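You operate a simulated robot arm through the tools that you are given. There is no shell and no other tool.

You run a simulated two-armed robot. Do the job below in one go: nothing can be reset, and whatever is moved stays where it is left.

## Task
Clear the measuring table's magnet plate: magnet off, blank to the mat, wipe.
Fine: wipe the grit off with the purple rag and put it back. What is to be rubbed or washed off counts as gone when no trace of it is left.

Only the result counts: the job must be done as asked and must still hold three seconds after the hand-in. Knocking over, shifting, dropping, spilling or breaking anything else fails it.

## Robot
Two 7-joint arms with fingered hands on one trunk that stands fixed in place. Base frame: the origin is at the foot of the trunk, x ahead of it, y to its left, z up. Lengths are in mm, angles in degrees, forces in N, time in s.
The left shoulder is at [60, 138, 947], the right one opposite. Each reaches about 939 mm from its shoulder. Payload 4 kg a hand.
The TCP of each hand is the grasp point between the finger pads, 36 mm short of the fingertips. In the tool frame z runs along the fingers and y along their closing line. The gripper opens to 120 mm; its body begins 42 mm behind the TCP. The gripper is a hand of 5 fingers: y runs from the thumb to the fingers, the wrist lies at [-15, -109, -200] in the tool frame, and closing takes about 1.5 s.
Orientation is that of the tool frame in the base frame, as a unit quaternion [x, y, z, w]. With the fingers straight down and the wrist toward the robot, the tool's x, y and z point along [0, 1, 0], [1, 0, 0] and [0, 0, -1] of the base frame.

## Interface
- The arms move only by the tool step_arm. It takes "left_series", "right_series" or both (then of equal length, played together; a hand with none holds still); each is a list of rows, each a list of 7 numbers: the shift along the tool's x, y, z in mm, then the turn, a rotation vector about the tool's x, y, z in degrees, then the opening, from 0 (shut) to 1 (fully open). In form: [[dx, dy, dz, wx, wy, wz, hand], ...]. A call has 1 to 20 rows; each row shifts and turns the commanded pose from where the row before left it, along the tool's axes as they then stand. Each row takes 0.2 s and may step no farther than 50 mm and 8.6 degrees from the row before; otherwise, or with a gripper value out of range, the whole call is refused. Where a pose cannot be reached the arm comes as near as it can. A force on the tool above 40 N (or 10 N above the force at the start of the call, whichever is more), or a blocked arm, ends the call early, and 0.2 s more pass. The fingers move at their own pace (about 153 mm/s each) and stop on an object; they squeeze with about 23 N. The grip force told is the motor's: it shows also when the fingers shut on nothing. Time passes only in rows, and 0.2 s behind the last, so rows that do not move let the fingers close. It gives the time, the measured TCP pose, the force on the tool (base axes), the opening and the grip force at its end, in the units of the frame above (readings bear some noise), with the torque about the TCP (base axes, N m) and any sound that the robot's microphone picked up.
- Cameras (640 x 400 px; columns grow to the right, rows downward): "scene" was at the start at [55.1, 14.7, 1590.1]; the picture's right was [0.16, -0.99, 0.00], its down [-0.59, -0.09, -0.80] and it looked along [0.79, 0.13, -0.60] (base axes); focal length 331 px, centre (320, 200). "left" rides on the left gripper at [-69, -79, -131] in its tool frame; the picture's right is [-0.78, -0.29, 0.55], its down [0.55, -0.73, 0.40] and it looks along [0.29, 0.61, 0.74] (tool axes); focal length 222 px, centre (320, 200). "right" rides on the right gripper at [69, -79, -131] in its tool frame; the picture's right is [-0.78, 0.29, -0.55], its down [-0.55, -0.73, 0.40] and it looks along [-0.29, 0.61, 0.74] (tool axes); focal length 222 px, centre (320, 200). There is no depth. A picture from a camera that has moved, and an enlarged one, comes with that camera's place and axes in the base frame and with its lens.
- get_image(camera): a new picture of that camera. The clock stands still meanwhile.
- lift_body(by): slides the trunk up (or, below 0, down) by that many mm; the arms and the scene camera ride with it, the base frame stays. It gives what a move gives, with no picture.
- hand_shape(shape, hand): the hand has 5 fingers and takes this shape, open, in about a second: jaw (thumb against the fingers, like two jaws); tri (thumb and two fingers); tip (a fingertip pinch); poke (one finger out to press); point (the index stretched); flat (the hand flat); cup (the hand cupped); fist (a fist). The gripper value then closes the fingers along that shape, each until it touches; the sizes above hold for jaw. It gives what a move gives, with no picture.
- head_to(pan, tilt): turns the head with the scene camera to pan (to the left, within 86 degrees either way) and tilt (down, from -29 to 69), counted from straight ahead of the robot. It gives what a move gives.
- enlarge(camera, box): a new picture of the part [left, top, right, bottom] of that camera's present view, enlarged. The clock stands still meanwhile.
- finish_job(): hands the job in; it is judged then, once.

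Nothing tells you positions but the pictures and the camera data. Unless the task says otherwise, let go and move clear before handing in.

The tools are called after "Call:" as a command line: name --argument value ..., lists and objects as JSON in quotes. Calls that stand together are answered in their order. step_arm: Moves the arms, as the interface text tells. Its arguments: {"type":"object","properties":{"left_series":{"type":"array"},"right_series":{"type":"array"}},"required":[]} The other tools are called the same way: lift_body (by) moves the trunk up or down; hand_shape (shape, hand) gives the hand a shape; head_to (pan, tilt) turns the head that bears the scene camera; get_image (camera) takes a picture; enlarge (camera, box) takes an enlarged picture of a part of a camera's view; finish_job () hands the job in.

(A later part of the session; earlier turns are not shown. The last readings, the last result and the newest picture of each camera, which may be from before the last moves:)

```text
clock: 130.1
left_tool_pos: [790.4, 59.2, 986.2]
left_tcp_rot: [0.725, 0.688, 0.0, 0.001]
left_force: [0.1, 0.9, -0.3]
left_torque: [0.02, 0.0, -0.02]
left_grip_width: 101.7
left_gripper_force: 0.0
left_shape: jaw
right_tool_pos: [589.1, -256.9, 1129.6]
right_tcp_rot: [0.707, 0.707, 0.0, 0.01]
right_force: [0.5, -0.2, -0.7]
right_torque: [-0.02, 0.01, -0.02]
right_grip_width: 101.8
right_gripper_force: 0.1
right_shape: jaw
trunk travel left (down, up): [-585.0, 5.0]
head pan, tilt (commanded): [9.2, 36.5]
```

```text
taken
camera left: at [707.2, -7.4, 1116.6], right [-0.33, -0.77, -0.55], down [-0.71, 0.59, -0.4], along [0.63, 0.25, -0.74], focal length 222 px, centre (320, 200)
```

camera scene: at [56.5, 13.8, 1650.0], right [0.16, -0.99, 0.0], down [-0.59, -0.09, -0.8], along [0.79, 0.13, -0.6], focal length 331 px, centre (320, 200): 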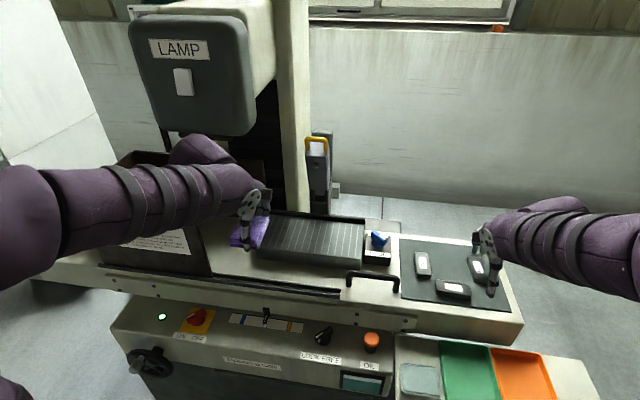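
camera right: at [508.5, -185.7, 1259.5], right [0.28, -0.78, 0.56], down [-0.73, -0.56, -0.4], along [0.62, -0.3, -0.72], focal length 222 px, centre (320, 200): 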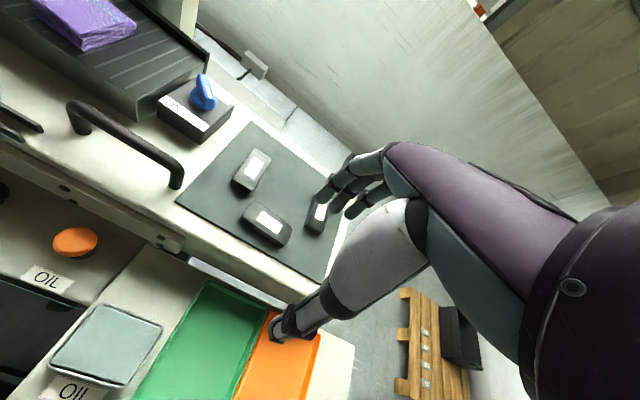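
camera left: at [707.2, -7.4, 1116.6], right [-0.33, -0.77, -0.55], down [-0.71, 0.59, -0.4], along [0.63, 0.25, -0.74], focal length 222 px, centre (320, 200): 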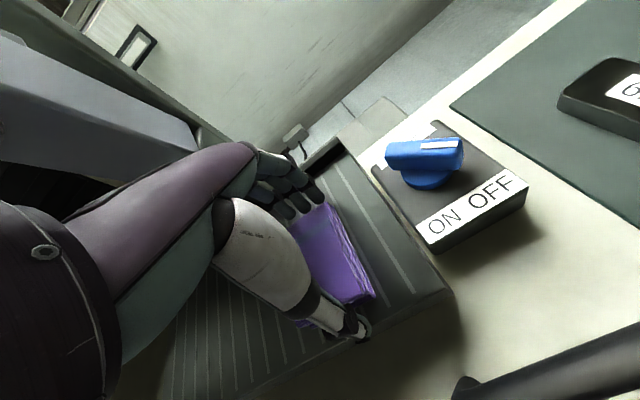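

Released. Withdrawing the left hand to its starting side and inspecting the plate.

Call:
step_arm --left_series '[[0, 0, -15, 0, 0, 0, 0.85], [0, 0, -35, 0, 0, 0, 0.85], [0, 0, -30, 0, 0, 0, 0.85], [19.2, -28.3, -21.6, 0, 0, 0, 0.85], [19.2, -28.3, -21.6, 0, 0, 0, 0.85], [19.2, -28.3, -21.6, 0, 0, 0, 0.85], [19.2, -28.3, -21.6, 0, 0, 0, 0.85], [19.2, -28.3, -21.6, 0, 0, 0, 0.85], [19.2, -28.3, -21.6, 0, 0, 0, 0.85], [19.2, -28.3, -21.6, 0, 0, 0, 0.85], [19.2, -28.3, -21.6, 0, 0, 0, 0.85], [19.2, -28.3, -21.6, 0, 0, 0, 0.85], [0, 0, 0, 0, 0, 0, 0.85]]'

Call:
get_image --camera "scene"

Call:
enlarge --camera "scene" --box '[250, 205, 370, 270]'

Call:
enlarge --camera "scene" --box '[285, 218, 330, 256]'

Call:
get_image --camera "left"

```text
clock: 132.9
left_tool_pos: [544.5, 245.8, 1262.9]
left_tcp_rot: [0.725, 0.689, -0.001, -0.001]
left_force: [0.3, 0.2, -0.2]
left_torque: [0.05, 0.02, 0.01]
left_grip_width: 102.2
left_gripper_force: 0.1
left_shape: jaw
right_tool_pos: [589.4, -257.5, 1128.5]
right_tcp_rot: [0.707, 0.707, -0.001, 0.01]
right_force: [-0.2, 0.1, -0.1]
right_torque: [0.02, 0.0, 0.02]
right_grip_width: 101.6
right_gripper_force: 0.1
right_shape: jaw
trunk travel left (down, up): [-585.0, 5.0]
head pan, tilt (commanded): [9.2, 36.5]
```

```text
taken
camera scene: at [56.0, 14.1, 1650.1], right [0.16, -0.99, 0.0], down [-0.59, -0.09, -0.8], along [0.79, 0.13, -0.6], focal length 331 px, centre (320, 200)
```

scene: 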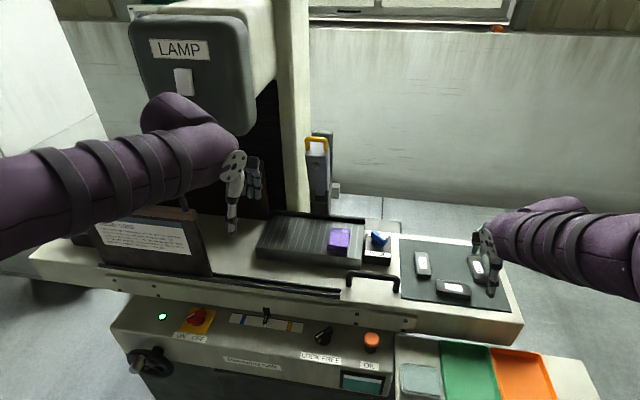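

```text
5.33 times, centred on (310, 238) of scene
camera zoom: at [56.0, 14.1, 1650.1], right [0.16, -0.99, 0.0], down [-0.59, -0.09, -0.8], along [0.79, 0.13, -0.6], focal length 1767 px, centre (373, 0)
```

zoom: 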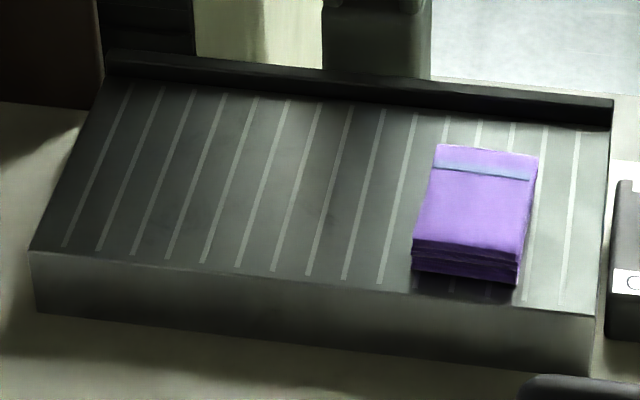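

```text
10.53 times, centred on (308, 237) of scene
camera zoom: at [56.0, 14.1, 1650.1], right [0.16, -0.99, 0.0], down [-0.59, -0.09, -0.8], along [0.79, 0.13, -0.6], focal length 3488 px, centre (452, -190)
```

zoom: 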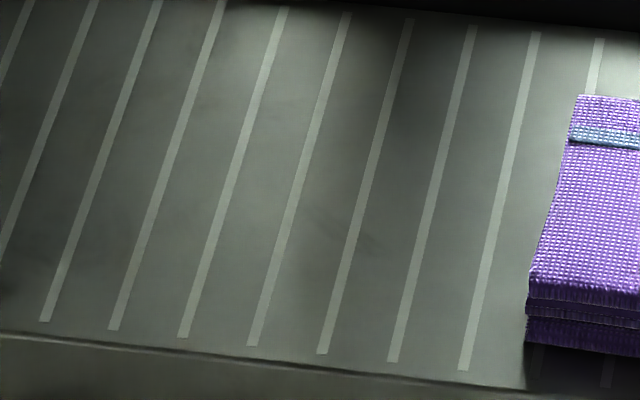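

```text
taken
camera left: at [462.0, 178.9, 1392.4], right [-0.33, -0.77, -0.55], down [-0.71, 0.59, -0.4], along [0.63, 0.25, -0.74], focal length 222 px, centre (320, 200)
```

left: 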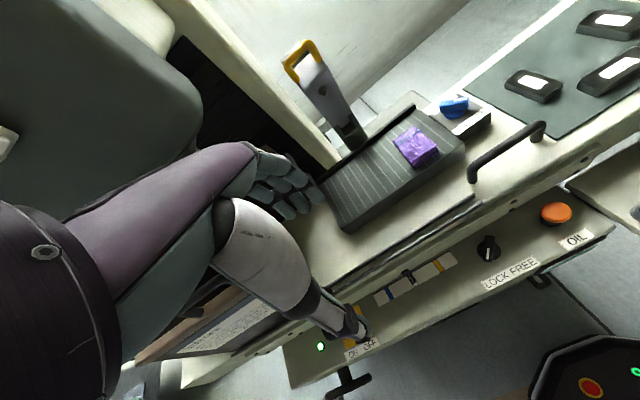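

A tiny faint mark at about [790, 164] still shows; I'll zoom in from the other camera to tell whether it is grit or just the plate's surface.

Call:
enlarge --camera "left" --box '[350, 140, 410, 200]'

Call:
enlarge --camera "scene" --box '[300, 228, 324, 248]'

Call:
enlarge --camera "left" --box '[330, 100, 460, 220]'

```text
6.67 times, centred on (380, 170) of left
camera zoom: at [462.0, 178.9, 1392.4], right [-0.33, -0.77, -0.55], down [-0.71, 0.59, -0.4], along [0.63, 0.25, -0.74], focal length 1481 px, centre (-80, 400)
```

zoom: 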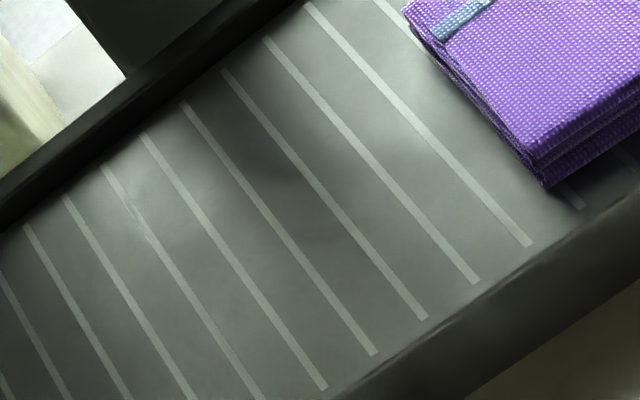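

```text
16.00 times, centred on (312, 238) of scene
camera zoom: at [56.0, 14.1, 1650.1], right [0.16, -0.99, 0.0], down [-0.59, -0.09, -0.8], along [0.79, 0.13, -0.6], focal length 5301 px, centre (448, -408)
```

zoom: 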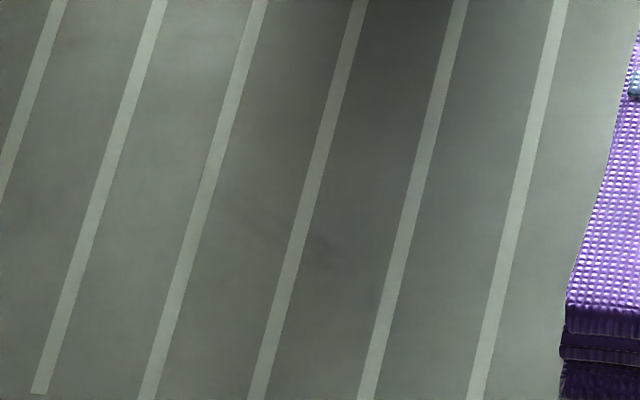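

```text
3.33 times, centred on (395, 160) of left
camera zoom: at [462.0, 178.9, 1392.4], right [-0.33, -0.77, -0.55], down [-0.71, 0.59, -0.4], along [0.63, 0.25, -0.74], focal length 740 px, centre (70, 333)
```

zoom: 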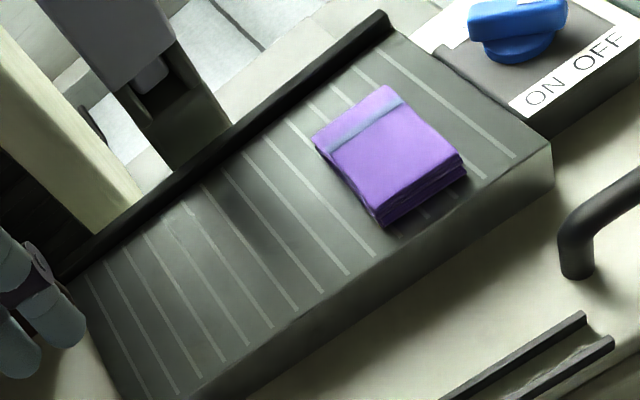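

The mark lies exactly at the end of the gauge's shadow and didn't change with rubbing, so it looks like shadow, but I'll check it closer with the right-hand camera. Bringing the right hand over the rag to collect it.

Call:
step_arm --right_series '[[37.6, 22.3, 7.7, 0.37, 0.45, 0, 0.85], [37.6, 22.3, 7.7, 0.36, 0.44, 1, 0.85], [37.6, 22.3, 7.7, 0, 0, 1, 0.85], [37.6, 22.3, 7.7, 0, 0, 0, 0.85], [37.6, 22.3, 7.7, 0, 0, 0, 0.85], [37.6, 22.3, 7.7, 0, 0, 0, 0.85], [37.6, 22.3, 7.7, 0, 0, 0, 0.85], [37.6, 22.3, 7.7, 0, 0, 0, 0.85], [37.6, 22.3, 7.7, 0, 0, 0, 0.85], [0, 0, 0, 0, 0, 0, 0.85]]'

Call:
get_image --camera "right"

Call:
enlarge --camera "right" --box '[60, 80, 330, 320]'

```text
clock: 135.1
left_tool_pos: [543.0, 245.8, 1262.4]
left_tcp_rot: [0.725, 0.689, 0.0, 0.0]
left_force: [-0.4, -0.1, -0.2]
left_torque: [0.0, -0.01, 0.0]
left_grip_width: 101.9
left_gripper_force: 0.2
left_shape: jaw
right_tool_pos: [795.6, 75.3, 1059.4]
right_tcp_rot: [0.719, 0.695, 0.002, 0.0]
right_force: [0.5, -0.4, 1.2]
right_torque: [-0.03, 0.02, 0.02]
right_grip_width: 101.7
right_gripper_force: 0.1
right_shape: jaw
trunk travel left (down, up): [-585.0, 5.0]
head pan, tilt (commanded): [9.2, 36.5]
```

```text
taken
camera right: at [720.7, 146.9, 1190.7], right [0.26, -0.8, 0.55], down [-0.75, -0.52, -0.4], along [0.6, -0.31, -0.74], focal length 222 px, centre (320, 200)
```

right: 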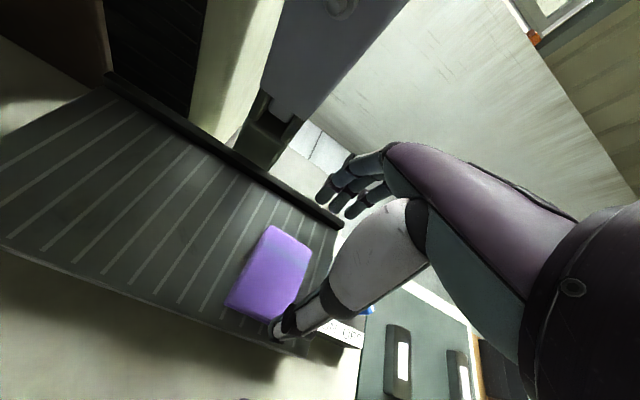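

```text
1.67 times, centred on (195, 200) of right
camera zoom: at [720.7, 146.9, 1190.7], right [0.26, -0.8, 0.55], down [-0.75, -0.52, -0.4], along [0.6, -0.31, -0.74], focal length 370 px, centre (528, 200)
```

zoom: 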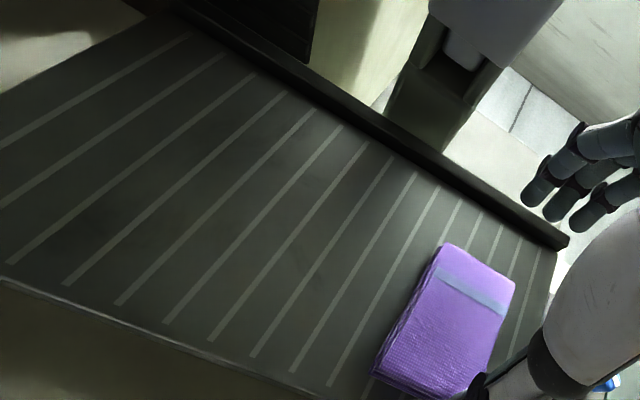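

Call:
enlarge --camera "right" --box '[150, 205, 230, 275]'

Call:
enlarge --camera "right" --box '[90, 130, 250, 260]'

```text
5.71 times, centred on (190, 240) of right
camera zoom: at [720.7, 146.9, 1190.7], right [0.26, -0.8, 0.55], down [-0.75, -0.52, -0.4], along [0.6, -0.31, -0.74], focal length 1269 px, centre (1063, -29)
```

zoom: 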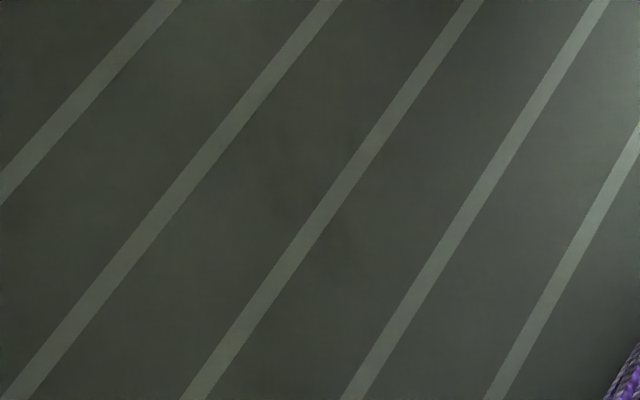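

```text
3.08 times, centred on (170, 195) of right
camera zoom: at [720.7, 146.9, 1190.7], right [0.26, -0.8, 0.55], down [-0.75, -0.52, -0.4], along [0.6, -0.31, -0.74], focal length 684 px, centre (782, 215)
```

zoom: 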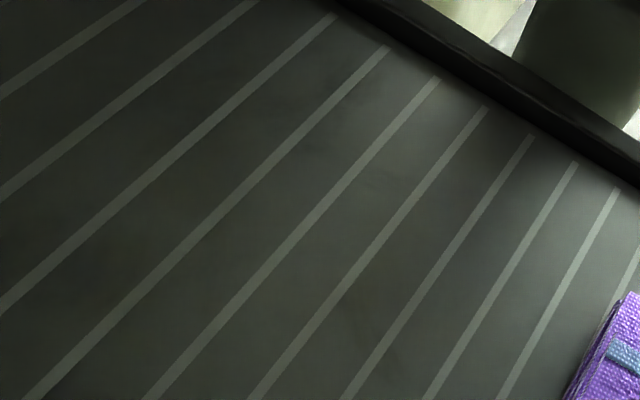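

A very faint smudge may really remain near [787, 158]. I'll take the rag with the right hand and rub that spot again from a different angle before returning the rag.

Call:
step_arm --right_series '[[3.4, -2.6, 20, 0, 0, 0, 0.85], [3.4, -2.6, 25, 0, 0, 0, 0.85], [0, 0, 15, 0, 0, 0, 0.85], [0, 0, 6, 0, 0, 0, 0.85], [0, 0, 0, 0, 0, 0, 0.85]]'

Call:
enlarge --camera "right" --box '[180, 150, 400, 350]'

```text
clock: 136.3
left_tool_pos: [543.2, 245.5, 1262.6]
left_tcp_rot: [0.725, 0.688, -0.001, 0.0]
left_force: [-0.2, -0.2, -0.3]
left_torque: [0.01, 0.03, 0.0]
left_grip_width: 102.0
left_gripper_force: 0.1
left_shape: jaw
right_tool_pos: [792.8, 84.1, 993.6]
right_tcp_rot: [0.719, 0.695, 0.001, 0.001]
right_force: [-0.7, -0.3, -1.1]
right_torque: [-0.01, -0.03, -0.01]
right_grip_width: 101.7
right_gripper_force: 0.0
right_shape: jaw
trunk travel left (down, up): [-585.0, 5.0]
head pan, tilt (commanded): [9.2, 36.5]
```

```text
2.00 times, centred on (290, 250) of right
camera zoom: at [716.9, 155.5, 1125.2], right [0.26, -0.8, 0.55], down [-0.75, -0.52, -0.4], along [0.6, -0.31, -0.74], focal length 444 px, centre (380, 100)
```

zoom: 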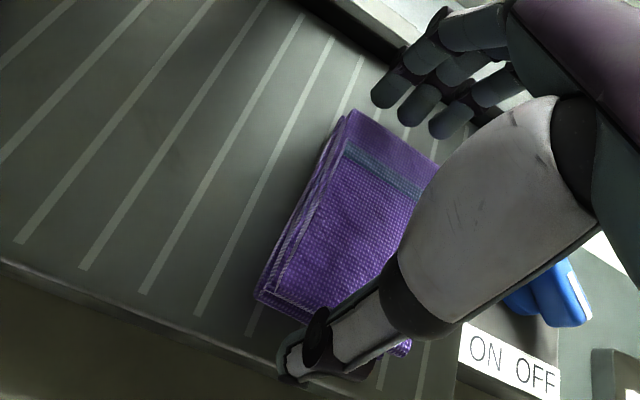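

Call:
step_arm --right_series '[[0, 0, 4, 0, 0, 0, 0.85], [0, 0, 2.5, 0, 0, 0, 0.85], [0, 0, 0, 0, 0, 0, 0.85], [0, 0, 0, 0, 0, 0, 0.75], [0, 0, 0, 0, 0, 0, 0.6], [0, 0, 0, 0, 0, 0, 0.4], [0, 0, 0, 0, 0, 0, 0.2], [0, 0, 0, 0, 0, 0, 0], [0, 0, 0, 0, 0, 0, 0], [0, 0, 0, 0, 0, 0, 0]]'

Call:
enlarge --camera "right" --box '[180, 150, 400, 350]'

```text
clock: 138.5
left_tool_pos: [545.6, 245.4, 1262.9]
left_tcp_rot: [0.725, 0.689, 0.0, 0.0]
left_force: [-0.1, 0.2, -0.1]
left_torque: [0.0, 0.02, 0.0]
left_grip_width: 102.0
left_gripper_force: 0.0
left_shape: jaw
right_tool_pos: [793.7, 84.6, 987.0]
right_tcp_rot: [0.719, 0.695, 0.001, 0.0]
right_force: [1.4, 0.7, -0.6]
right_torque: [-0.01, -0.02, 0.0]
right_grip_width: 85.3
right_gripper_force: 23.0
right_shape: jaw
trunk travel left (down, up): [-585.0, 5.0]
head pan, tilt (commanded): [9.2, 36.5]
```

```text
2.00 times, centred on (290, 250) of right
camera zoom: at [717.2, 155.3, 1117.8], right [0.26, -0.8, 0.55], down [-0.75, -0.52, -0.4], along [0.6, -0.31, -0.74], focal length 444 px, centre (380, 100)
```

zoom: 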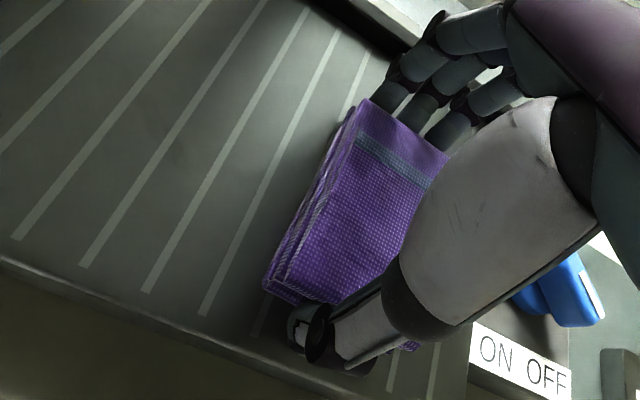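

Gripped. Pressing and rubbing towards the spot while turning the hand, so the rag passes over it at a different angle.

Call:
step_arm --right_series '[[0, 0, 1.8, 0, 0, 0, 0], [10, -0.35, 0, 0, 0, -8, 0], [9.95, 1.05, 0, 0, 0, -8, 0], [9.7, 2.4, 0, 0, 0, -8, 0], [9.27, 3.75, 0, 0, 0, -8, 0], [8.66, 5, 0, 0, 0, 0, 0], [8.66, 5, 0, 0, 0, 0, 0], [0, 0, 0, 0, 0, 0, 0]]'

Call:
enlarge --camera "right" --box '[180, 130, 400, 350]'

```text
clock: 140.3
left_tool_pos: [544.4, 244.8, 1262.1]
left_tcp_rot: [0.725, 0.688, 0.0, -0.001]
left_force: [-0.4, 0.4, 0.6]
left_torque: [-0.01, 0.01, 0.01]
left_grip_width: 101.9
left_gripper_force: 0.1
left_shape: jaw
right_tool_pos: [794.6, 142.4, 985.1]
right_tcp_rot: [0.5, 0.866, 0.001, 0.0]
right_force: [0.9, -4.9, 10.2]
right_torque: [-0.19, -0.05, 0.01]
right_grip_width: 84.3
right_gripper_force: 22.9
right_shape: jaw
trunk travel left (down, up): [-585.0, 5.0]
head pan, tilt (commanded): [9.2, 36.5]
```

```text
1.82 times, centred on (290, 240) of right
camera zoom: at [691.6, 162.2, 1116.5], right [0.64, -0.54, 0.55], down [-0.36, -0.84, -0.4], along [0.68, 0.06, -0.73], focal length 404 px, centre (374, 127)
```

zoom: 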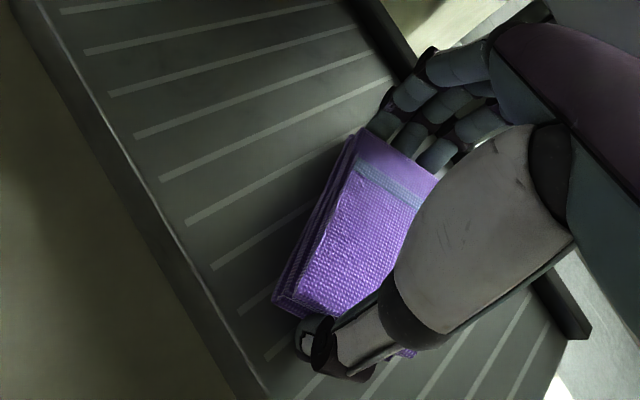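

Call:
step_arm --right_series '[[8.66, 5, 0.4, 0, 0, 0, 0], [8.66, 5, 0, 0, 0, 0, 0], [8.66, 5, 0, 0, 0, 0, 0], [5, -8.66, 0, 0, 0, 0, 0], [-8.66, -5, 0, 0, 0, 0, 0], [-8.66, -5, 0, 0, 0, 0, 0], [-8.66, -5, 0, 0, 0, 0, 0], [-8.66, -5, 0, 0, 0, 0, 0], [8.66, 5, 0, 0, 0, 0, 0], [8.66, 5, 0, 0, 0, 0, 0], [8.66, 5, 0, 0, 0, 0, 0], [8.66, 5, 0, 0, 0, 0, 0], [-5, 8.66, 0, 0, 0, 0, 0], [-8.66, -5, 0, 0, 0, 0, 0], [-8.66, -5, 0, 0, 0, 0, 0], [-8.66, -5, 0, 0, 0, 0, 0], [-8.66, -5, 0, 0, 0, 0, 0], [0, 0, 0, 0, 0, 0, 0]]'

Call:
step_arm --right_series '[[-8.66, -5, 0, 0, 0, 0, 0], [-8.66, -5, 0, 0, 0, 0, 0], [-8.66, -5, 0, 0, 0, 0, 0], [-8.66, -5, 0, 0, 0, 0, 0], [-8.66, -5, 0, 0, 0, 0, 0], [0, 0, -15, 0, 0, 0, 0], [0, 0, -30, 0, 0, 0, 0], [0, 0, 0, 0, 0, 0, 0]]'

Call:
enlarge --camera "right" --box '[130, 60, 400, 300]'

Call:
enlarge --camera "left" --box '[330, 100, 460, 220]'

Call:
enlarge --camera "scene" --box '[285, 218, 330, 256]'

```text
clock: 144.1
left_tool_pos: [543.9, 246.1, 1262.8]
left_tcp_rot: [0.726, 0.688, 0.0, 0.0]
left_force: [0.1, 0.1, 0.7]
left_torque: [0.02, 0.0, -0.01]
left_grip_width: 102.1
left_gripper_force: 0.0
left_shape: jaw
right_tool_pos: [792.6, 134.1, 983.7]
right_tcp_rot: [0.5, 0.866, 0.003, 0.001]
right_force: [0.8, 5.5, 14.2]
right_torque: [0.13, 0.02, -0.01]
right_grip_width: 83.2
right_gripper_force: 23.7
right_shape: jaw
trunk travel left (down, up): [-585.0, 5.0]
head pan, tilt (commanded): [9.2, 36.5]
```

```text
clock: 145.9
left_tool_pos: [545.0, 246.0, 1262.8]
left_tcp_rot: [0.725, 0.689, 0.0, 0.0]
left_force: [0.0, 0.2, -0.9]
left_torque: [-0.01, 0.0, 0.02]
left_grip_width: 101.8
left_gripper_force: 0.1
left_shape: jaw
right_tool_pos: [794.4, 82.4, 1029.9]
right_tcp_rot: [0.5, 0.866, 0.0, -0.001]
right_force: [-0.3, -0.2, 0.1]
right_torque: [-0.06, 0.03, 0.04]
right_grip_width: 83.7
right_gripper_force: 22.8
right_shape: jaw
trunk travel left (down, up): [-585.0, 5.0]
head pan, tilt (commanded): [9.2, 36.5]
```

```text
1.67 times, centred on (265, 180) of right
camera zoom: at [691.2, 102.0, 1161.4], right [0.64, -0.53, 0.55], down [-0.36, -0.84, -0.4], along [0.67, 0.06, -0.74], focal length 370 px, centre (412, 233)
```

zoom: 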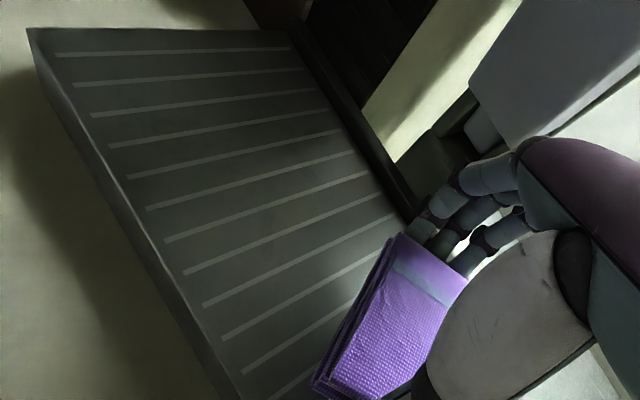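

```text
3.33 times, centred on (395, 160) of left
camera zoom: at [462.1, 179.6, 1392.2], right [-0.33, -0.77, -0.55], down [-0.71, 0.59, -0.4], along [0.63, 0.25, -0.74], focal length 740 px, centre (70, 333)
```

zoom: 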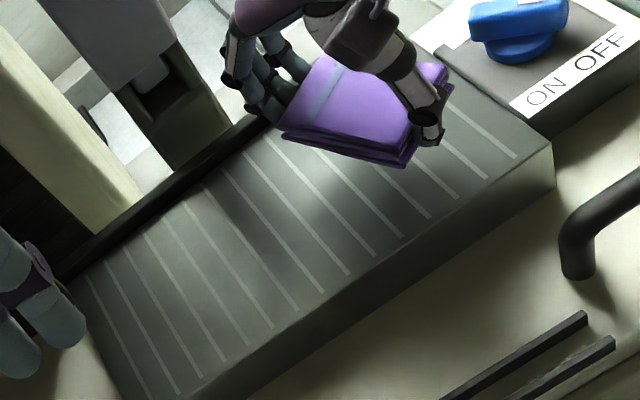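

```text
10.53 times, centred on (308, 237) of scene
camera zoom: at [55.7, 14.9, 1650.0], right [0.16, -0.99, 0.0], down [-0.59, -0.1, -0.8], along [0.79, 0.13, -0.6], focal length 3488 px, centre (452, -190)
```

zoom: 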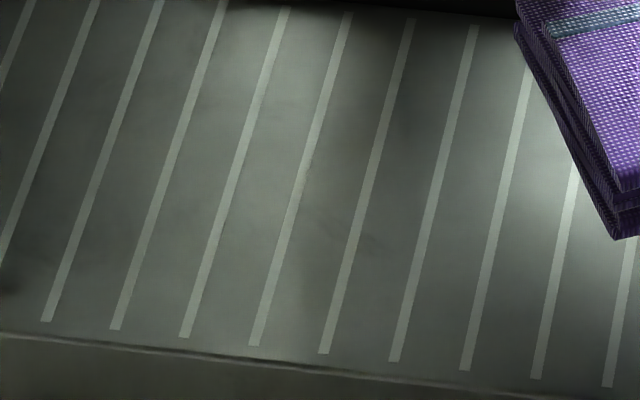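

The faint mark keeps exactly the same shape after all that rubbing, so it's part of the plate's surface; no grit specks remain. Now carrying the rag back: lift, move over the shelf, and turn to 90°.

Call:
step_arm --right_series '[[0, 0, -30, 0, 0, 0, 0], [-11.6, -40.5, -2, 0, 0, 0, 0], [-11.6, -40.5, -2, 0, 0, 0, 0], [-11.6, -40.5, -2, 0, 0, 0, 0], [-11.6, -40.5, -2, 0, 0, 0, 0], [-11.6, -40.5, -2, 0, 0, 0, 0], [-11.6, -40.5, -2, 0, 0, 0, 0], [-11.6, -40.5, -2, 0, 0, 0, 0], [-11.6, -40.5, -2, 0, 0, 0, 0], [0, 0, 0, 0, 0, -7.5, 0], [0, 0, 0, 0, 0, -7.5, 0], [0, 0, 0, 0, 0, -7.5, 0], [0, 0, 0, 0, 0, -7.5, 0], [0, 0, 0, 0, 0, -7.5, 0], [0, 0, 0, 0, 0, -7.5, 0], [0, 0, 0, 0, 0, -7.5, 0], [0, 0, 0, 0, 0, -7.5, 0], [0, 0, 0, 0, 0, 0, 0]]'

Call:
get_image --camera "scene"

Call:
enlarge --camera "scene" --box '[250, 205, 370, 270]'

Call:
get_image --camera "right"

Call:
enlarge --camera "left" --box '[330, 90, 480, 220]'

```text
clock: 149.7
left_tool_pos: [543.8, 246.7, 1261.5]
left_tcp_rot: [0.726, 0.688, 0.0, 0.001]
left_force: [-0.1, 0.0, -0.1]
left_torque: [0.0, -0.01, -0.02]
left_grip_width: 101.7
left_gripper_force: 0.1
left_shape: jaw
right_tool_pos: [559.5, -159.2, 1074.7]
right_tcp_rot: [-0.002, 1.0, 0.001, 0.001]
right_force: [0.8, 0.9, -1.2]
right_torque: [0.02, -0.02, 0.0]
right_grip_width: 83.5
right_gripper_force: 23.0
right_shape: jaw
trunk travel left (down, up): [-585.0, 5.0]
head pan, tilt (commanded): [9.2, 36.5]
```

```text
taken
camera scene: at [54.9, 14.7, 1650.1], right [0.16, -0.99, 0.0], down [-0.59, -0.09, -0.8], along [0.79, 0.13, -0.6], focal length 331 px, centre (320, 200)
```

scene: 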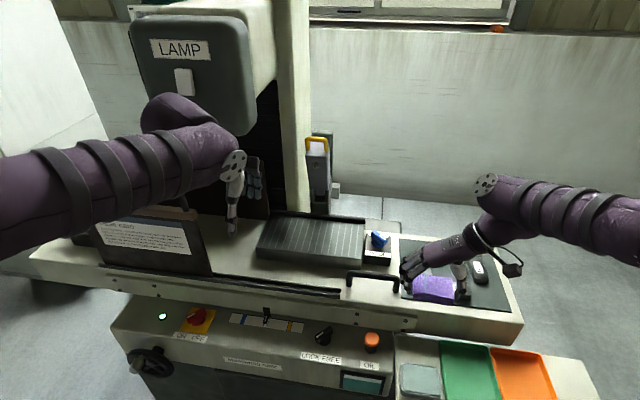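

```text
5.33 times, centred on (310, 238) of scene
camera zoom: at [54.9, 14.7, 1650.1], right [0.16, -0.99, 0.0], down [-0.59, -0.09, -0.8], along [0.79, 0.13, -0.6], focal length 1767 px, centre (373, 0)
```

zoom: 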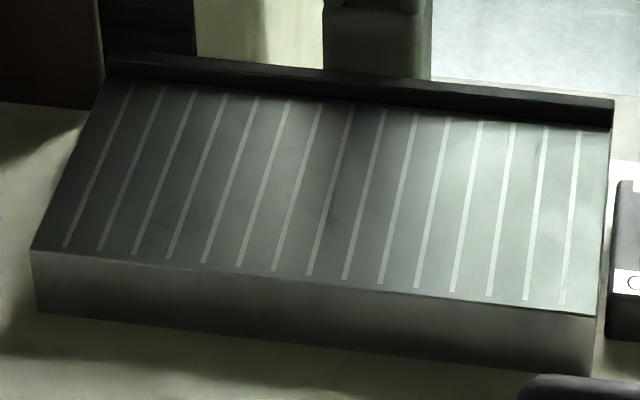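

```text
taken
camera right: at [490.9, -239.7, 1205.2], right [0.78, 0.29, 0.55], down [0.55, -0.73, -0.4], along [0.29, 0.61, -0.73], focal length 222 px, centre (320, 200)
```

right: 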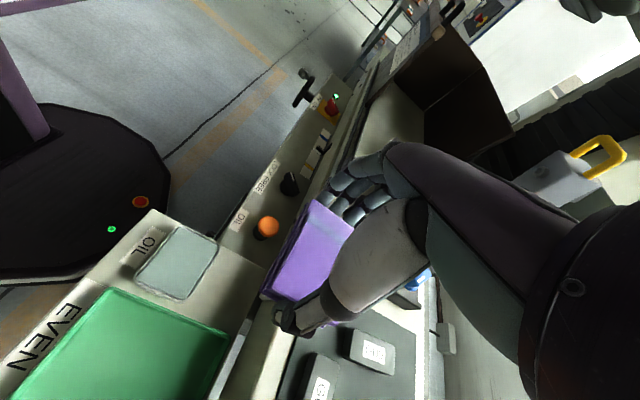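

```text
3.08 times, centred on (405, 155) of left
camera zoom: at [461.4, 179.4, 1392.6], right [-0.33, -0.77, -0.55], down [-0.71, 0.59, -0.4], along [0.63, 0.25, -0.74], focal length 684 px, centre (58, 338)
```

zoom: 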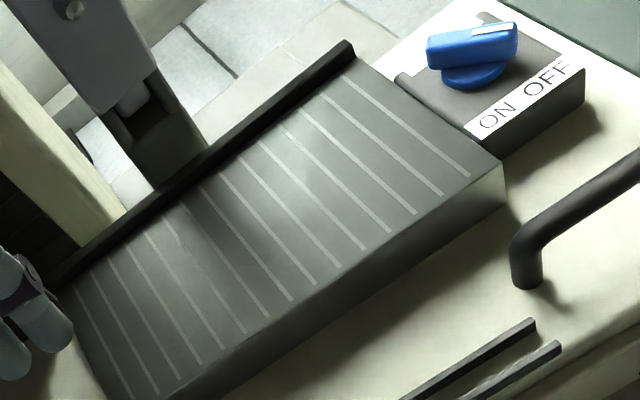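

The plate is visibly clean with the arms out of the way; one last close look at the same patch for comparison.

Call:
enlarge --camera "scene" --box '[300, 228, 324, 248]'

Call:
enlarge --camera "scene" --box '[270, 218, 310, 248]'

Call:
enlarge --camera "scene" --box '[310, 220, 365, 262]'

Call:
enlarge --camera "left" --box '[350, 130, 420, 190]'

```text
16.00 times, centred on (312, 238) of scene
camera zoom: at [54.9, 14.7, 1650.1], right [0.16, -0.99, 0.0], down [-0.59, -0.09, -0.8], along [0.79, 0.13, -0.6], focal length 5301 px, centre (448, -408)
```

zoom: 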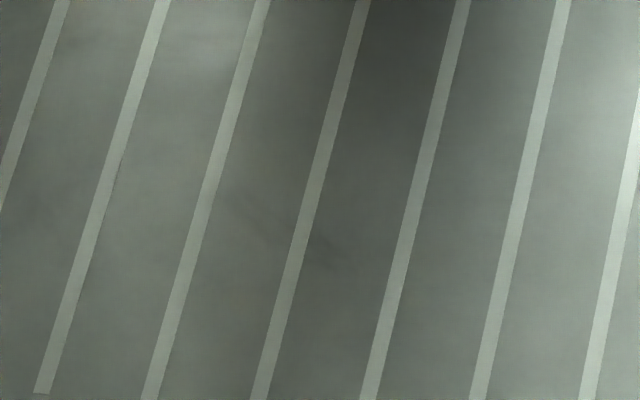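

```text
13.33 times, centred on (290, 233) of scene
camera zoom: at [54.9, 14.7, 1650.1], right [0.16, -0.99, 0.0], down [-0.59, -0.09, -0.8], along [0.79, 0.13, -0.6], focal length 4418 px, centre (720, -240)
```

zoom: 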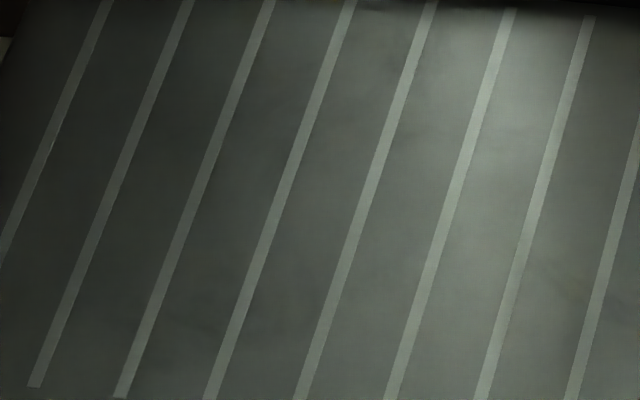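

```text
9.52 times, centred on (338, 241) of scene
camera zoom: at [54.9, 14.7, 1650.1], right [0.16, -0.99, 0.0], down [-0.59, -0.09, -0.8], along [0.79, 0.13, -0.6], focal length 3156 px, centre (153, -190)
```

zoom: 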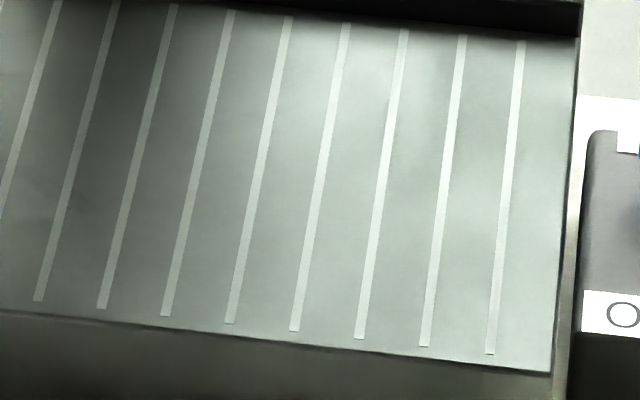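

```text
6.67 times, centred on (385, 160) of left
camera zoom: at [461.4, 179.4, 1392.6], right [-0.33, -0.77, -0.55], down [-0.71, 0.59, -0.4], along [0.63, 0.25, -0.74], focal length 1481 px, centre (-113, 467)
```

zoom: 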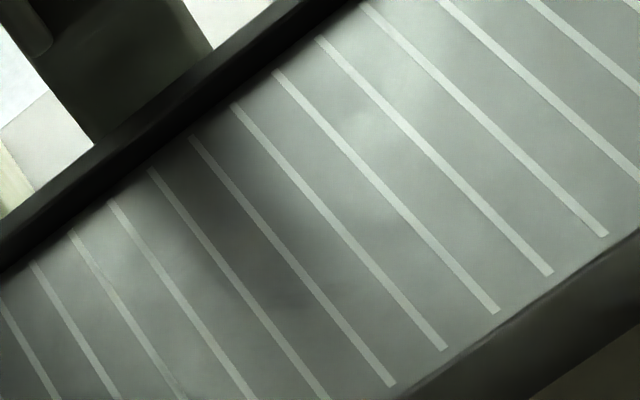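

The plate is clean. Lowering the trunk back to its original height, then bringing the rag over its place.

Call:
lift_body --by -60

Call:
step_arm --right_series '[[5.5, 3.2, 35, 0, 0, 0, 0], [0, 0, 35, 0, 0, 0, 0], [0, 0, 35, 0, 0, 0, 0], [0, 0, 15, 0, 0, 0, 0], [0, 0, 0, 0, 0, 0, 0]]'

Call:
get_image --camera "right"

Call:
enlarge --camera "scene" --box '[370, 260, 480, 360]'

```text
clock: 150.7
left_tool_pos: [544.6, 245.0, 1201.9]
left_tcp_rot: [0.725, 0.688, -0.002, 0.0]
left_force: [-0.9, 0.0, -0.2]
left_torque: [0.03, -0.01, -0.03]
left_grip_width: 102.2
left_gripper_force: 0.0
left_shape: jaw
right_tool_pos: [559.0, -159.3, 1013.7]
right_tcp_rot: [0.001, 1.0, 0.002, 0.001]
right_force: [0.3, -0.2, -0.2]
right_torque: [0.04, -0.03, -0.03]
right_grip_width: 83.5
right_gripper_force: 23.2
right_shape: jaw
trunk travel left (down, up): [-525.0, 65.0]
head pan, tilt (commanded): [9.2, 36.5]
```

```text
clock: 151.9
left_tool_pos: [544.7, 245.1, 1202.2]
left_tcp_rot: [0.725, 0.688, 0.0, 0.0]
left_force: [-0.4, -0.5, -0.2]
left_torque: [0.01, 0.01, -0.06]
left_grip_width: 102.1
left_gripper_force: 0.0
left_shape: jaw
right_tool_pos: [552.6, -155.6, 894.6]
right_tcp_rot: [0.0, 1.0, 0.001, 0.001]
right_force: [0.5, 0.7, -0.4]
right_torque: [0.0, 0.05, 0.02]
right_grip_width: 83.6
right_gripper_force: 22.6
right_shape: jaw
trunk travel left (down, up): [-525.0, 65.0]
head pan, tilt (commanded): [9.2, 36.5]
```

```text
taken
camera right: at [483.9, -236.1, 1026.4], right [0.78, 0.29, 0.55], down [0.55, -0.73, -0.4], along [0.29, 0.61, -0.74], focal length 222 px, centre (320, 200)
```

right: 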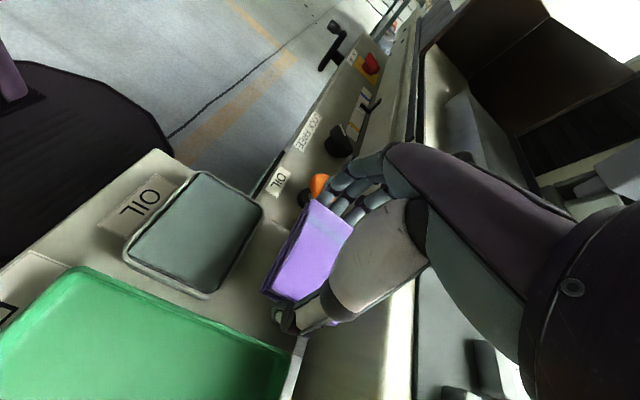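

```text
4.00 times, centred on (425, 310) of scene
camera zoom: at [55.2, 14.7, 1590.1], right [0.16, -0.99, 0.0], down [-0.59, -0.09, -0.8], along [0.79, 0.13, -0.6], focal length 1325 px, centre (-100, -240)
```

zoom: 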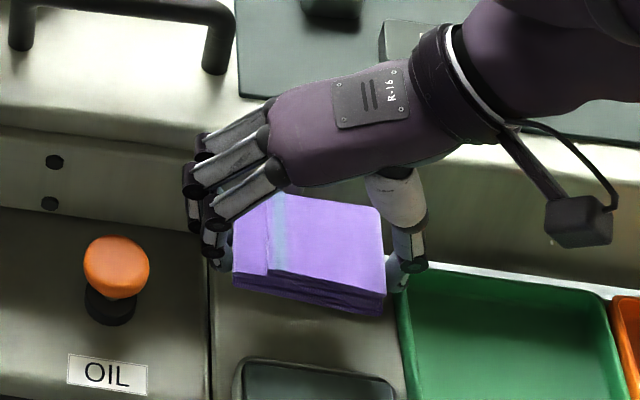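

Lowering the rag towards the shelf, watching the bin edge and oil tin.

Call:
step_arm --right_series '[[0, 0, 14, 0, 0, 0, 0], [0, 0, 12, 0, 0, 0, 0], [0, 0, 6, 0, 0, 0, 0], [0, 0, 0, 0, 0, 0, 0]]'

Call:
enlarge --camera "scene" --box '[380, 290, 460, 360]'

Call:
enlarge --camera "right" --box '[200, 170, 400, 360]'

```text
clock: 152.9
left_tool_pos: [545.9, 245.0, 1201.2]
left_tcp_rot: [0.726, 0.688, 0.001, 0.0]
left_force: [0.2, -0.2, -0.3]
left_torque: [0.0, 0.02, -0.02]
left_grip_width: 101.9
left_gripper_force: 0.1
left_shape: jaw
right_tool_pos: [551.8, -157.0, 862.0]
right_tcp_rot: [0.0, 1.0, 0.001, 0.001]
right_force: [0.5, -0.8, -1.8]
right_torque: [0.05, 0.01, -0.03]
right_grip_width: 83.7
right_gripper_force: 22.8
right_shape: jaw
trunk travel left (down, up): [-525.0, 65.0]
head pan, tilt (commanded): [9.2, 36.5]
```

```text
5.71 times, centred on (420, 325) of scene
camera zoom: at [55.2, 14.7, 1590.1], right [0.16, -0.99, 0.0], down [-0.59, -0.09, -0.8], along [0.79, 0.13, -0.6], focal length 1893 px, centre (-251, -514)
```

zoom: 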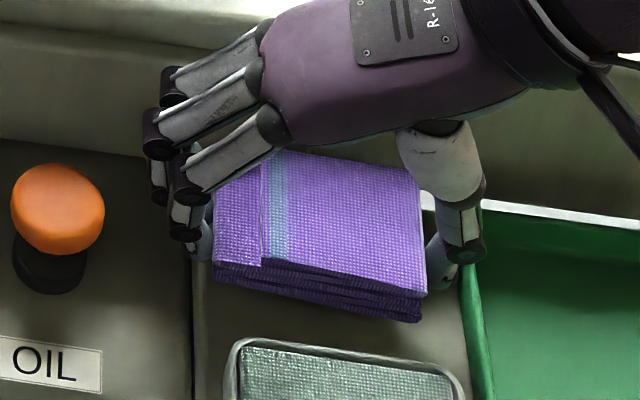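

```text
2.11 times, centred on (300, 265) of right
camera zoom: at [483.9, -236.2, 993.8], right [0.78, 0.29, 0.55], down [0.55, -0.73, -0.4], along [0.29, 0.61, -0.73], focal length 468 px, centre (362, 63)
```

zoom: 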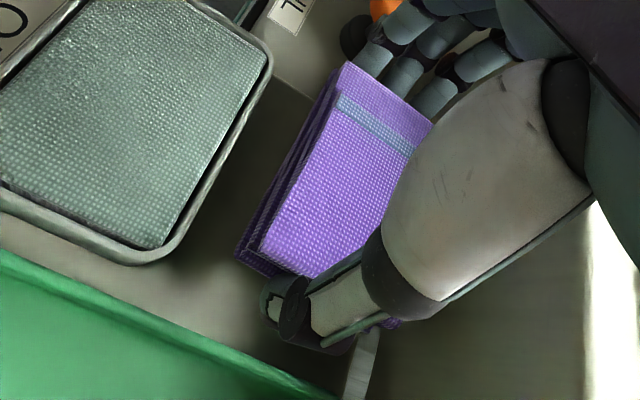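

Call:
step_arm --right_series '[[0, 0, 5, 0, 0, 0, 0], [0, 0, 3, 0, 0, 0, 0], [0, 0, 0, 0, 0, 0, 0]]'

Call:
step_arm --right_series '[[0, 0, 2, 0, 0, 0, 0], [0, 0, 0, 0, 0, 0, 0]]'

Call:
step_arm --right_series '[[0, 0, 2, 0, 0, 0, 0], [0, 0, 0, 0, 0, 0, 0]]'

```text
clock: 153.7
left_tool_pos: [545.6, 246.2, 1201.9]
left_tcp_rot: [0.725, 0.689, -0.001, -0.001]
left_force: [-0.2, 0.3, 0.2]
left_torque: [0.01, -0.01, -0.02]
left_grip_width: 101.9
left_gripper_force: 0.0
left_shape: jaw
right_tool_pos: [553.4, -156.2, 853.9]
right_tcp_rot: [0.0, 1.0, 0.001, 0.001]
right_force: [0.5, -0.7, 0.4]
right_torque: [0.0, -0.03, 0.02]
right_grip_width: 83.8
right_gripper_force: 22.9
right_shape: jaw
trunk travel left (down, up): [-525.0, 65.0]
head pan, tilt (commanded): [9.2, 36.5]
```

```text
clock: 154.3
left_tool_pos: [544.8, 244.8, 1203.5]
left_tcp_rot: [0.725, 0.688, 0.0, 0.0]
left_force: [0.3, -0.7, -0.8]
left_torque: [-0.06, -0.03, 0.02]
left_grip_width: 101.8
left_gripper_force: 0.1
left_shape: jaw
right_tool_pos: [554.4, -155.2, 853.3]
right_tcp_rot: [0.0, 1.0, 0.001, 0.0]
right_force: [-0.7, -0.6, -1.3]
right_torque: [0.02, -0.04, 0.0]
right_grip_width: 83.7
right_gripper_force: 23.2
right_shape: jaw
trunk travel left (down, up): [-525.0, 65.0]
head pan, tilt (commanded): [9.2, 36.5]
```

```text
clock: 154.9
left_tool_pos: [544.8, 245.5, 1203.2]
left_tcp_rot: [0.725, 0.689, -0.001, 0.0]
left_force: [0.4, -1.0, 0.0]
left_torque: [-0.03, 0.03, 0.01]
left_grip_width: 102.0
left_gripper_force: 0.0
left_shape: jaw
right_tool_pos: [553.5, -156.5, 849.4]
right_tcp_rot: [0.0, 1.0, 0.001, 0.001]
right_force: [0.5, 0.5, 0.9]
right_torque: [0.01, -0.03, -0.03]
right_grip_width: 83.9
right_gripper_force: 22.7
right_shape: jaw
trunk travel left (down, up): [-525.0, 65.0]
head pan, tilt (commanded): [9.2, 36.5]
```

Call:
step_arm --right_series '[[0, 0, 1.5, 0, 0, 0, 0], [0, 0, 0, 0, 0, 0, 0]]'

Call:
step_arm --right_series '[[0, 0, 1.5, 0, 0, 0, 0], [0, 0, 0, 0, 0, 0, 0]]'

Call:
enlarge --camera "scene" --box '[380, 290, 460, 360]'

```text
clock: 155.5
left_tool_pos: [545.8, 245.5, 1200.8]
left_tcp_rot: [0.725, 0.688, 0.0, 0.0]
left_force: [-0.2, -0.6, -0.2]
left_torque: [0.01, 0.0, -0.01]
left_grip_width: 102.1
left_gripper_force: 0.0
left_shape: jaw
right_tool_pos: [554.5, -156.6, 849.2]
right_tcp_rot: [0.0, 1.0, 0.001, 0.001]
right_force: [0.3, 0.0, 0.7]
right_torque: [0.02, -0.01, -0.04]
right_grip_width: 83.4
right_gripper_force: 22.9
right_shape: jaw
trunk travel left (down, up): [-525.0, 65.0]
head pan, tilt (commanded): [9.2, 36.5]
```

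```text
clock: 156.1
left_tool_pos: [544.5, 246.0, 1202.3]
left_tcp_rot: [0.725, 0.689, 0.001, 0.0]
left_force: [0.1, 0.1, 0.4]
left_torque: [-0.01, -0.02, 0.01]
left_grip_width: 101.6
left_gripper_force: 0.1
left_shape: jaw
right_tool_pos: [555.3, -156.9, 846.0]
right_tcp_rot: [0.0, 1.0, 0.001, 0.002]
right_force: [-0.2, 0.4, 0.1]
right_torque: [-0.04, 0.0, 0.0]
right_grip_width: 83.5
right_gripper_force: 23.4
right_shape: jaw
trunk travel left (down, up): [-525.0, 65.0]
head pan, tilt (commanded): [9.2, 36.5]
```

```text
5.71 times, centred on (420, 325) of scene
camera zoom: at [55.2, 14.7, 1590.1], right [0.16, -0.99, 0.0], down [-0.59, -0.09, -0.8], along [0.79, 0.13, -0.6], focal length 1893 px, centre (-251, -514)
```

zoom: 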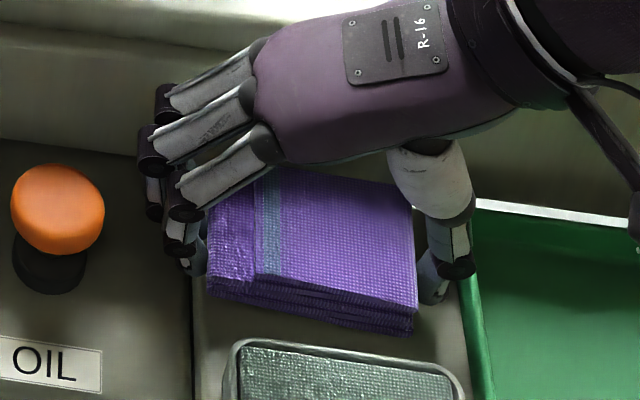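

Call:
step_arm --right_series '[[0, 0, 1.5, 0, 0, 0, 0], [0, 0, 0, 0, 0, 0, 0]]'

Call:
step_arm --right_series '[[0, 0, 1.5, 0, 0, 0, 0], [0, 0, 0, 0, 0, 0, 0]]'

Call:
step_arm --right_series '[[0, 0, 1.5, 0, 0, 0, 0], [0, 0, 0, 0, 0, 0, 0]]'

```text
clock: 156.7
left_tool_pos: [544.6, 246.1, 1202.5]
left_tcp_rot: [0.726, 0.688, 0.0, 0.0]
left_force: [0.2, 0.4, -1.2]
left_torque: [0.0, 0.03, -0.01]
left_grip_width: 101.8
left_gripper_force: 0.1
left_shape: jaw
right_tool_pos: [554.3, -156.4, 844.8]
right_tcp_rot: [0.0, 1.0, 0.001, 0.001]
right_force: [-0.2, 0.5, -0.2]
right_torque: [-0.01, 0.03, -0.01]
right_grip_width: 83.6
right_gripper_force: 23.1
right_shape: jaw
trunk travel left (down, up): [-525.0, 65.0]
head pan, tilt (commanded): [9.2, 36.5]
```

```text
clock: 157.3
left_tool_pos: [544.2, 246.4, 1201.8]
left_tcp_rot: [0.725, 0.689, 0.0, 0.0]
left_force: [-0.1, 0.4, 0.7]
left_torque: [0.0, -0.02, 0.04]
left_grip_width: 101.8
left_gripper_force: 0.0
left_shape: jaw
right_tool_pos: [555.2, -156.5, 843.6]
right_tcp_rot: [0.0, 1.0, 0.001, 0.001]
right_force: [-0.2, 0.6, -0.8]
right_torque: [0.0, -0.01, -0.02]
right_grip_width: 83.3
right_gripper_force: 23.6
right_shape: jaw
trunk travel left (down, up): [-525.0, 65.0]
head pan, tilt (commanded): [9.2, 36.5]
```

```text
clock: 157.9
left_tool_pos: [544.8, 246.5, 1201.5]
left_tcp_rot: [0.726, 0.688, 0.0, 0.0]
left_force: [-0.2, 1.1, -0.2]
left_torque: [-0.03, -0.01, 0.04]
left_grip_width: 101.8
left_gripper_force: 0.1
left_shape: jaw
right_tool_pos: [554.3, -155.7, 841.9]
right_tcp_rot: [0.0, 1.0, 0.001, 0.001]
right_force: [-0.1, 0.2, -0.1]
right_torque: [-0.01, -0.01, 0.04]
right_grip_width: 83.7
right_gripper_force: 23.7
right_shape: jaw
trunk travel left (down, up): [-525.0, 65.0]
head pan, tilt (commanded): [9.2, 36.5]
```

Call:
step_arm --right_series '[[0, 0, 1.5, 0, 0, 0, 0], [0, 0, 0, 0, 0, 0, 0]]'

Call:
step_arm --right_series '[[0, 0, 1.5, 0, 0, 0, 0], [0, 0, 0, 0, 0, 0, 0]]'

Call:
step_arm --right_series '[[0, 0, 1.5, 0, 0, 0, 0], [0, 0, 0, 0, 0, 0, 0]]'

Call:
enlarge --camera "scene" --box '[380, 290, 460, 360]'

Call:
enlarge --camera "right" --box '[200, 170, 400, 360]'

```text
clock: 158.5
left_tool_pos: [544.0, 245.4, 1202.4]
left_tcp_rot: [0.725, 0.688, 0.0, 0.0]
left_force: [-0.2, 0.2, -0.3]
left_torque: [0.03, -0.04, 0.01]
left_grip_width: 101.8
left_gripper_force: 0.1
left_shape: jaw
right_tool_pos: [554.0, -156.1, 841.0]
right_tcp_rot: [0.0, 1.0, 0.001, 0.001]
right_force: [-0.1, -1.1, 0.2]
right_torque: [0.02, 0.03, -0.01]
right_grip_width: 83.6
right_gripper_force: 23.1
right_shape: jaw
trunk travel left (down, up): [-525.0, 65.0]
head pan, tilt (commanded): [9.2, 36.5]
```

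```text
clock: 159.1
left_tool_pos: [544.7, 246.3, 1201.5]
left_tcp_rot: [0.725, 0.688, 0.0, 0.0]
left_force: [0.0, 0.3, -0.6]
left_torque: [0.02, -0.03, -0.02]
left_grip_width: 101.9
left_gripper_force: 0.0
left_shape: jaw
right_tool_pos: [554.5, -156.0, 840.2]
right_tcp_rot: [0.0, 1.0, 0.001, 0.001]
right_force: [-0.4, -1.3, 4.6]
right_torque: [-0.03, 0.0, 0.0]
right_grip_width: 83.4
right_gripper_force: 23.0
right_shape: jaw
trunk travel left (down, up): [-525.0, 65.0]
head pan, tilt (commanded): [9.2, 36.5]
```

```text
clock: 159.7
left_tool_pos: [543.6, 245.9, 1203.9]
left_tcp_rot: [0.726, 0.688, 0.0, 0.0]
left_force: [0.4, -0.6, -0.7]
left_torque: [-0.02, 0.03, 0.03]
left_grip_width: 102.1
left_gripper_force: 0.3
left_shape: jaw
right_tool_pos: [554.3, -156.5, 838.1]
right_tcp_rot: [0.0, 1.0, 0.001, 0.001]
right_force: [1.0, -1.9, 15.1]
right_torque: [-0.04, -0.07, -0.02]
right_grip_width: 83.2
right_gripper_force: 22.9
right_shape: jaw
trunk travel left (down, up): [-525.0, 65.0]
head pan, tilt (commanded): [9.2, 36.5]
```

```text
5.71 times, centred on (420, 325) of scene
camera zoom: at [54.0, 14.8, 1590.3], right [0.16, -0.99, 0.0], down [-0.59, -0.09, -0.8], along [0.79, 0.13, -0.59], focal length 1893 px, centre (-251, -514)
```

zoom: 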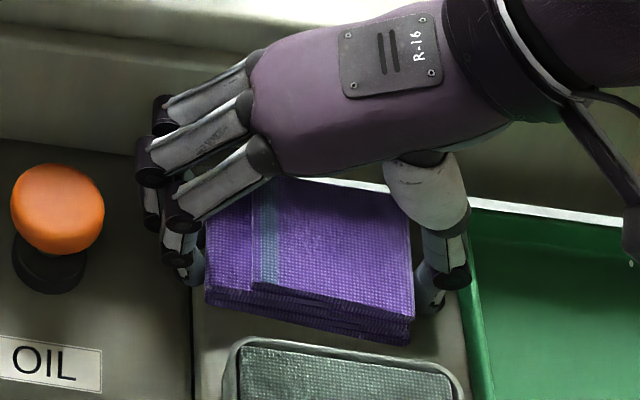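

```text
2.11 times, centred on (300, 265) of right
camera zoom: at [485.4, -236.0, 970.3], right [0.78, 0.29, 0.55], down [0.55, -0.73, -0.4], along [0.29, 0.61, -0.73], focal length 468 px, centre (362, 63)
```

zoom: 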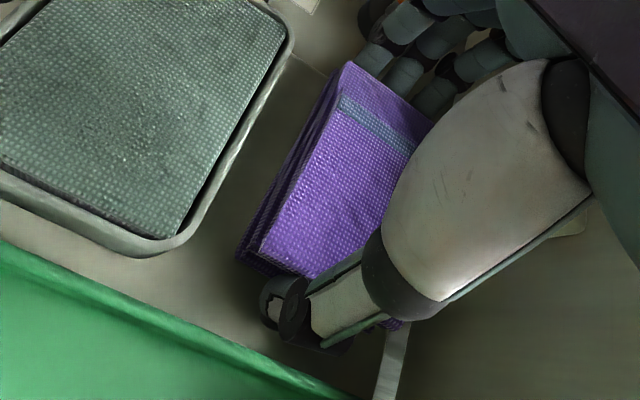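

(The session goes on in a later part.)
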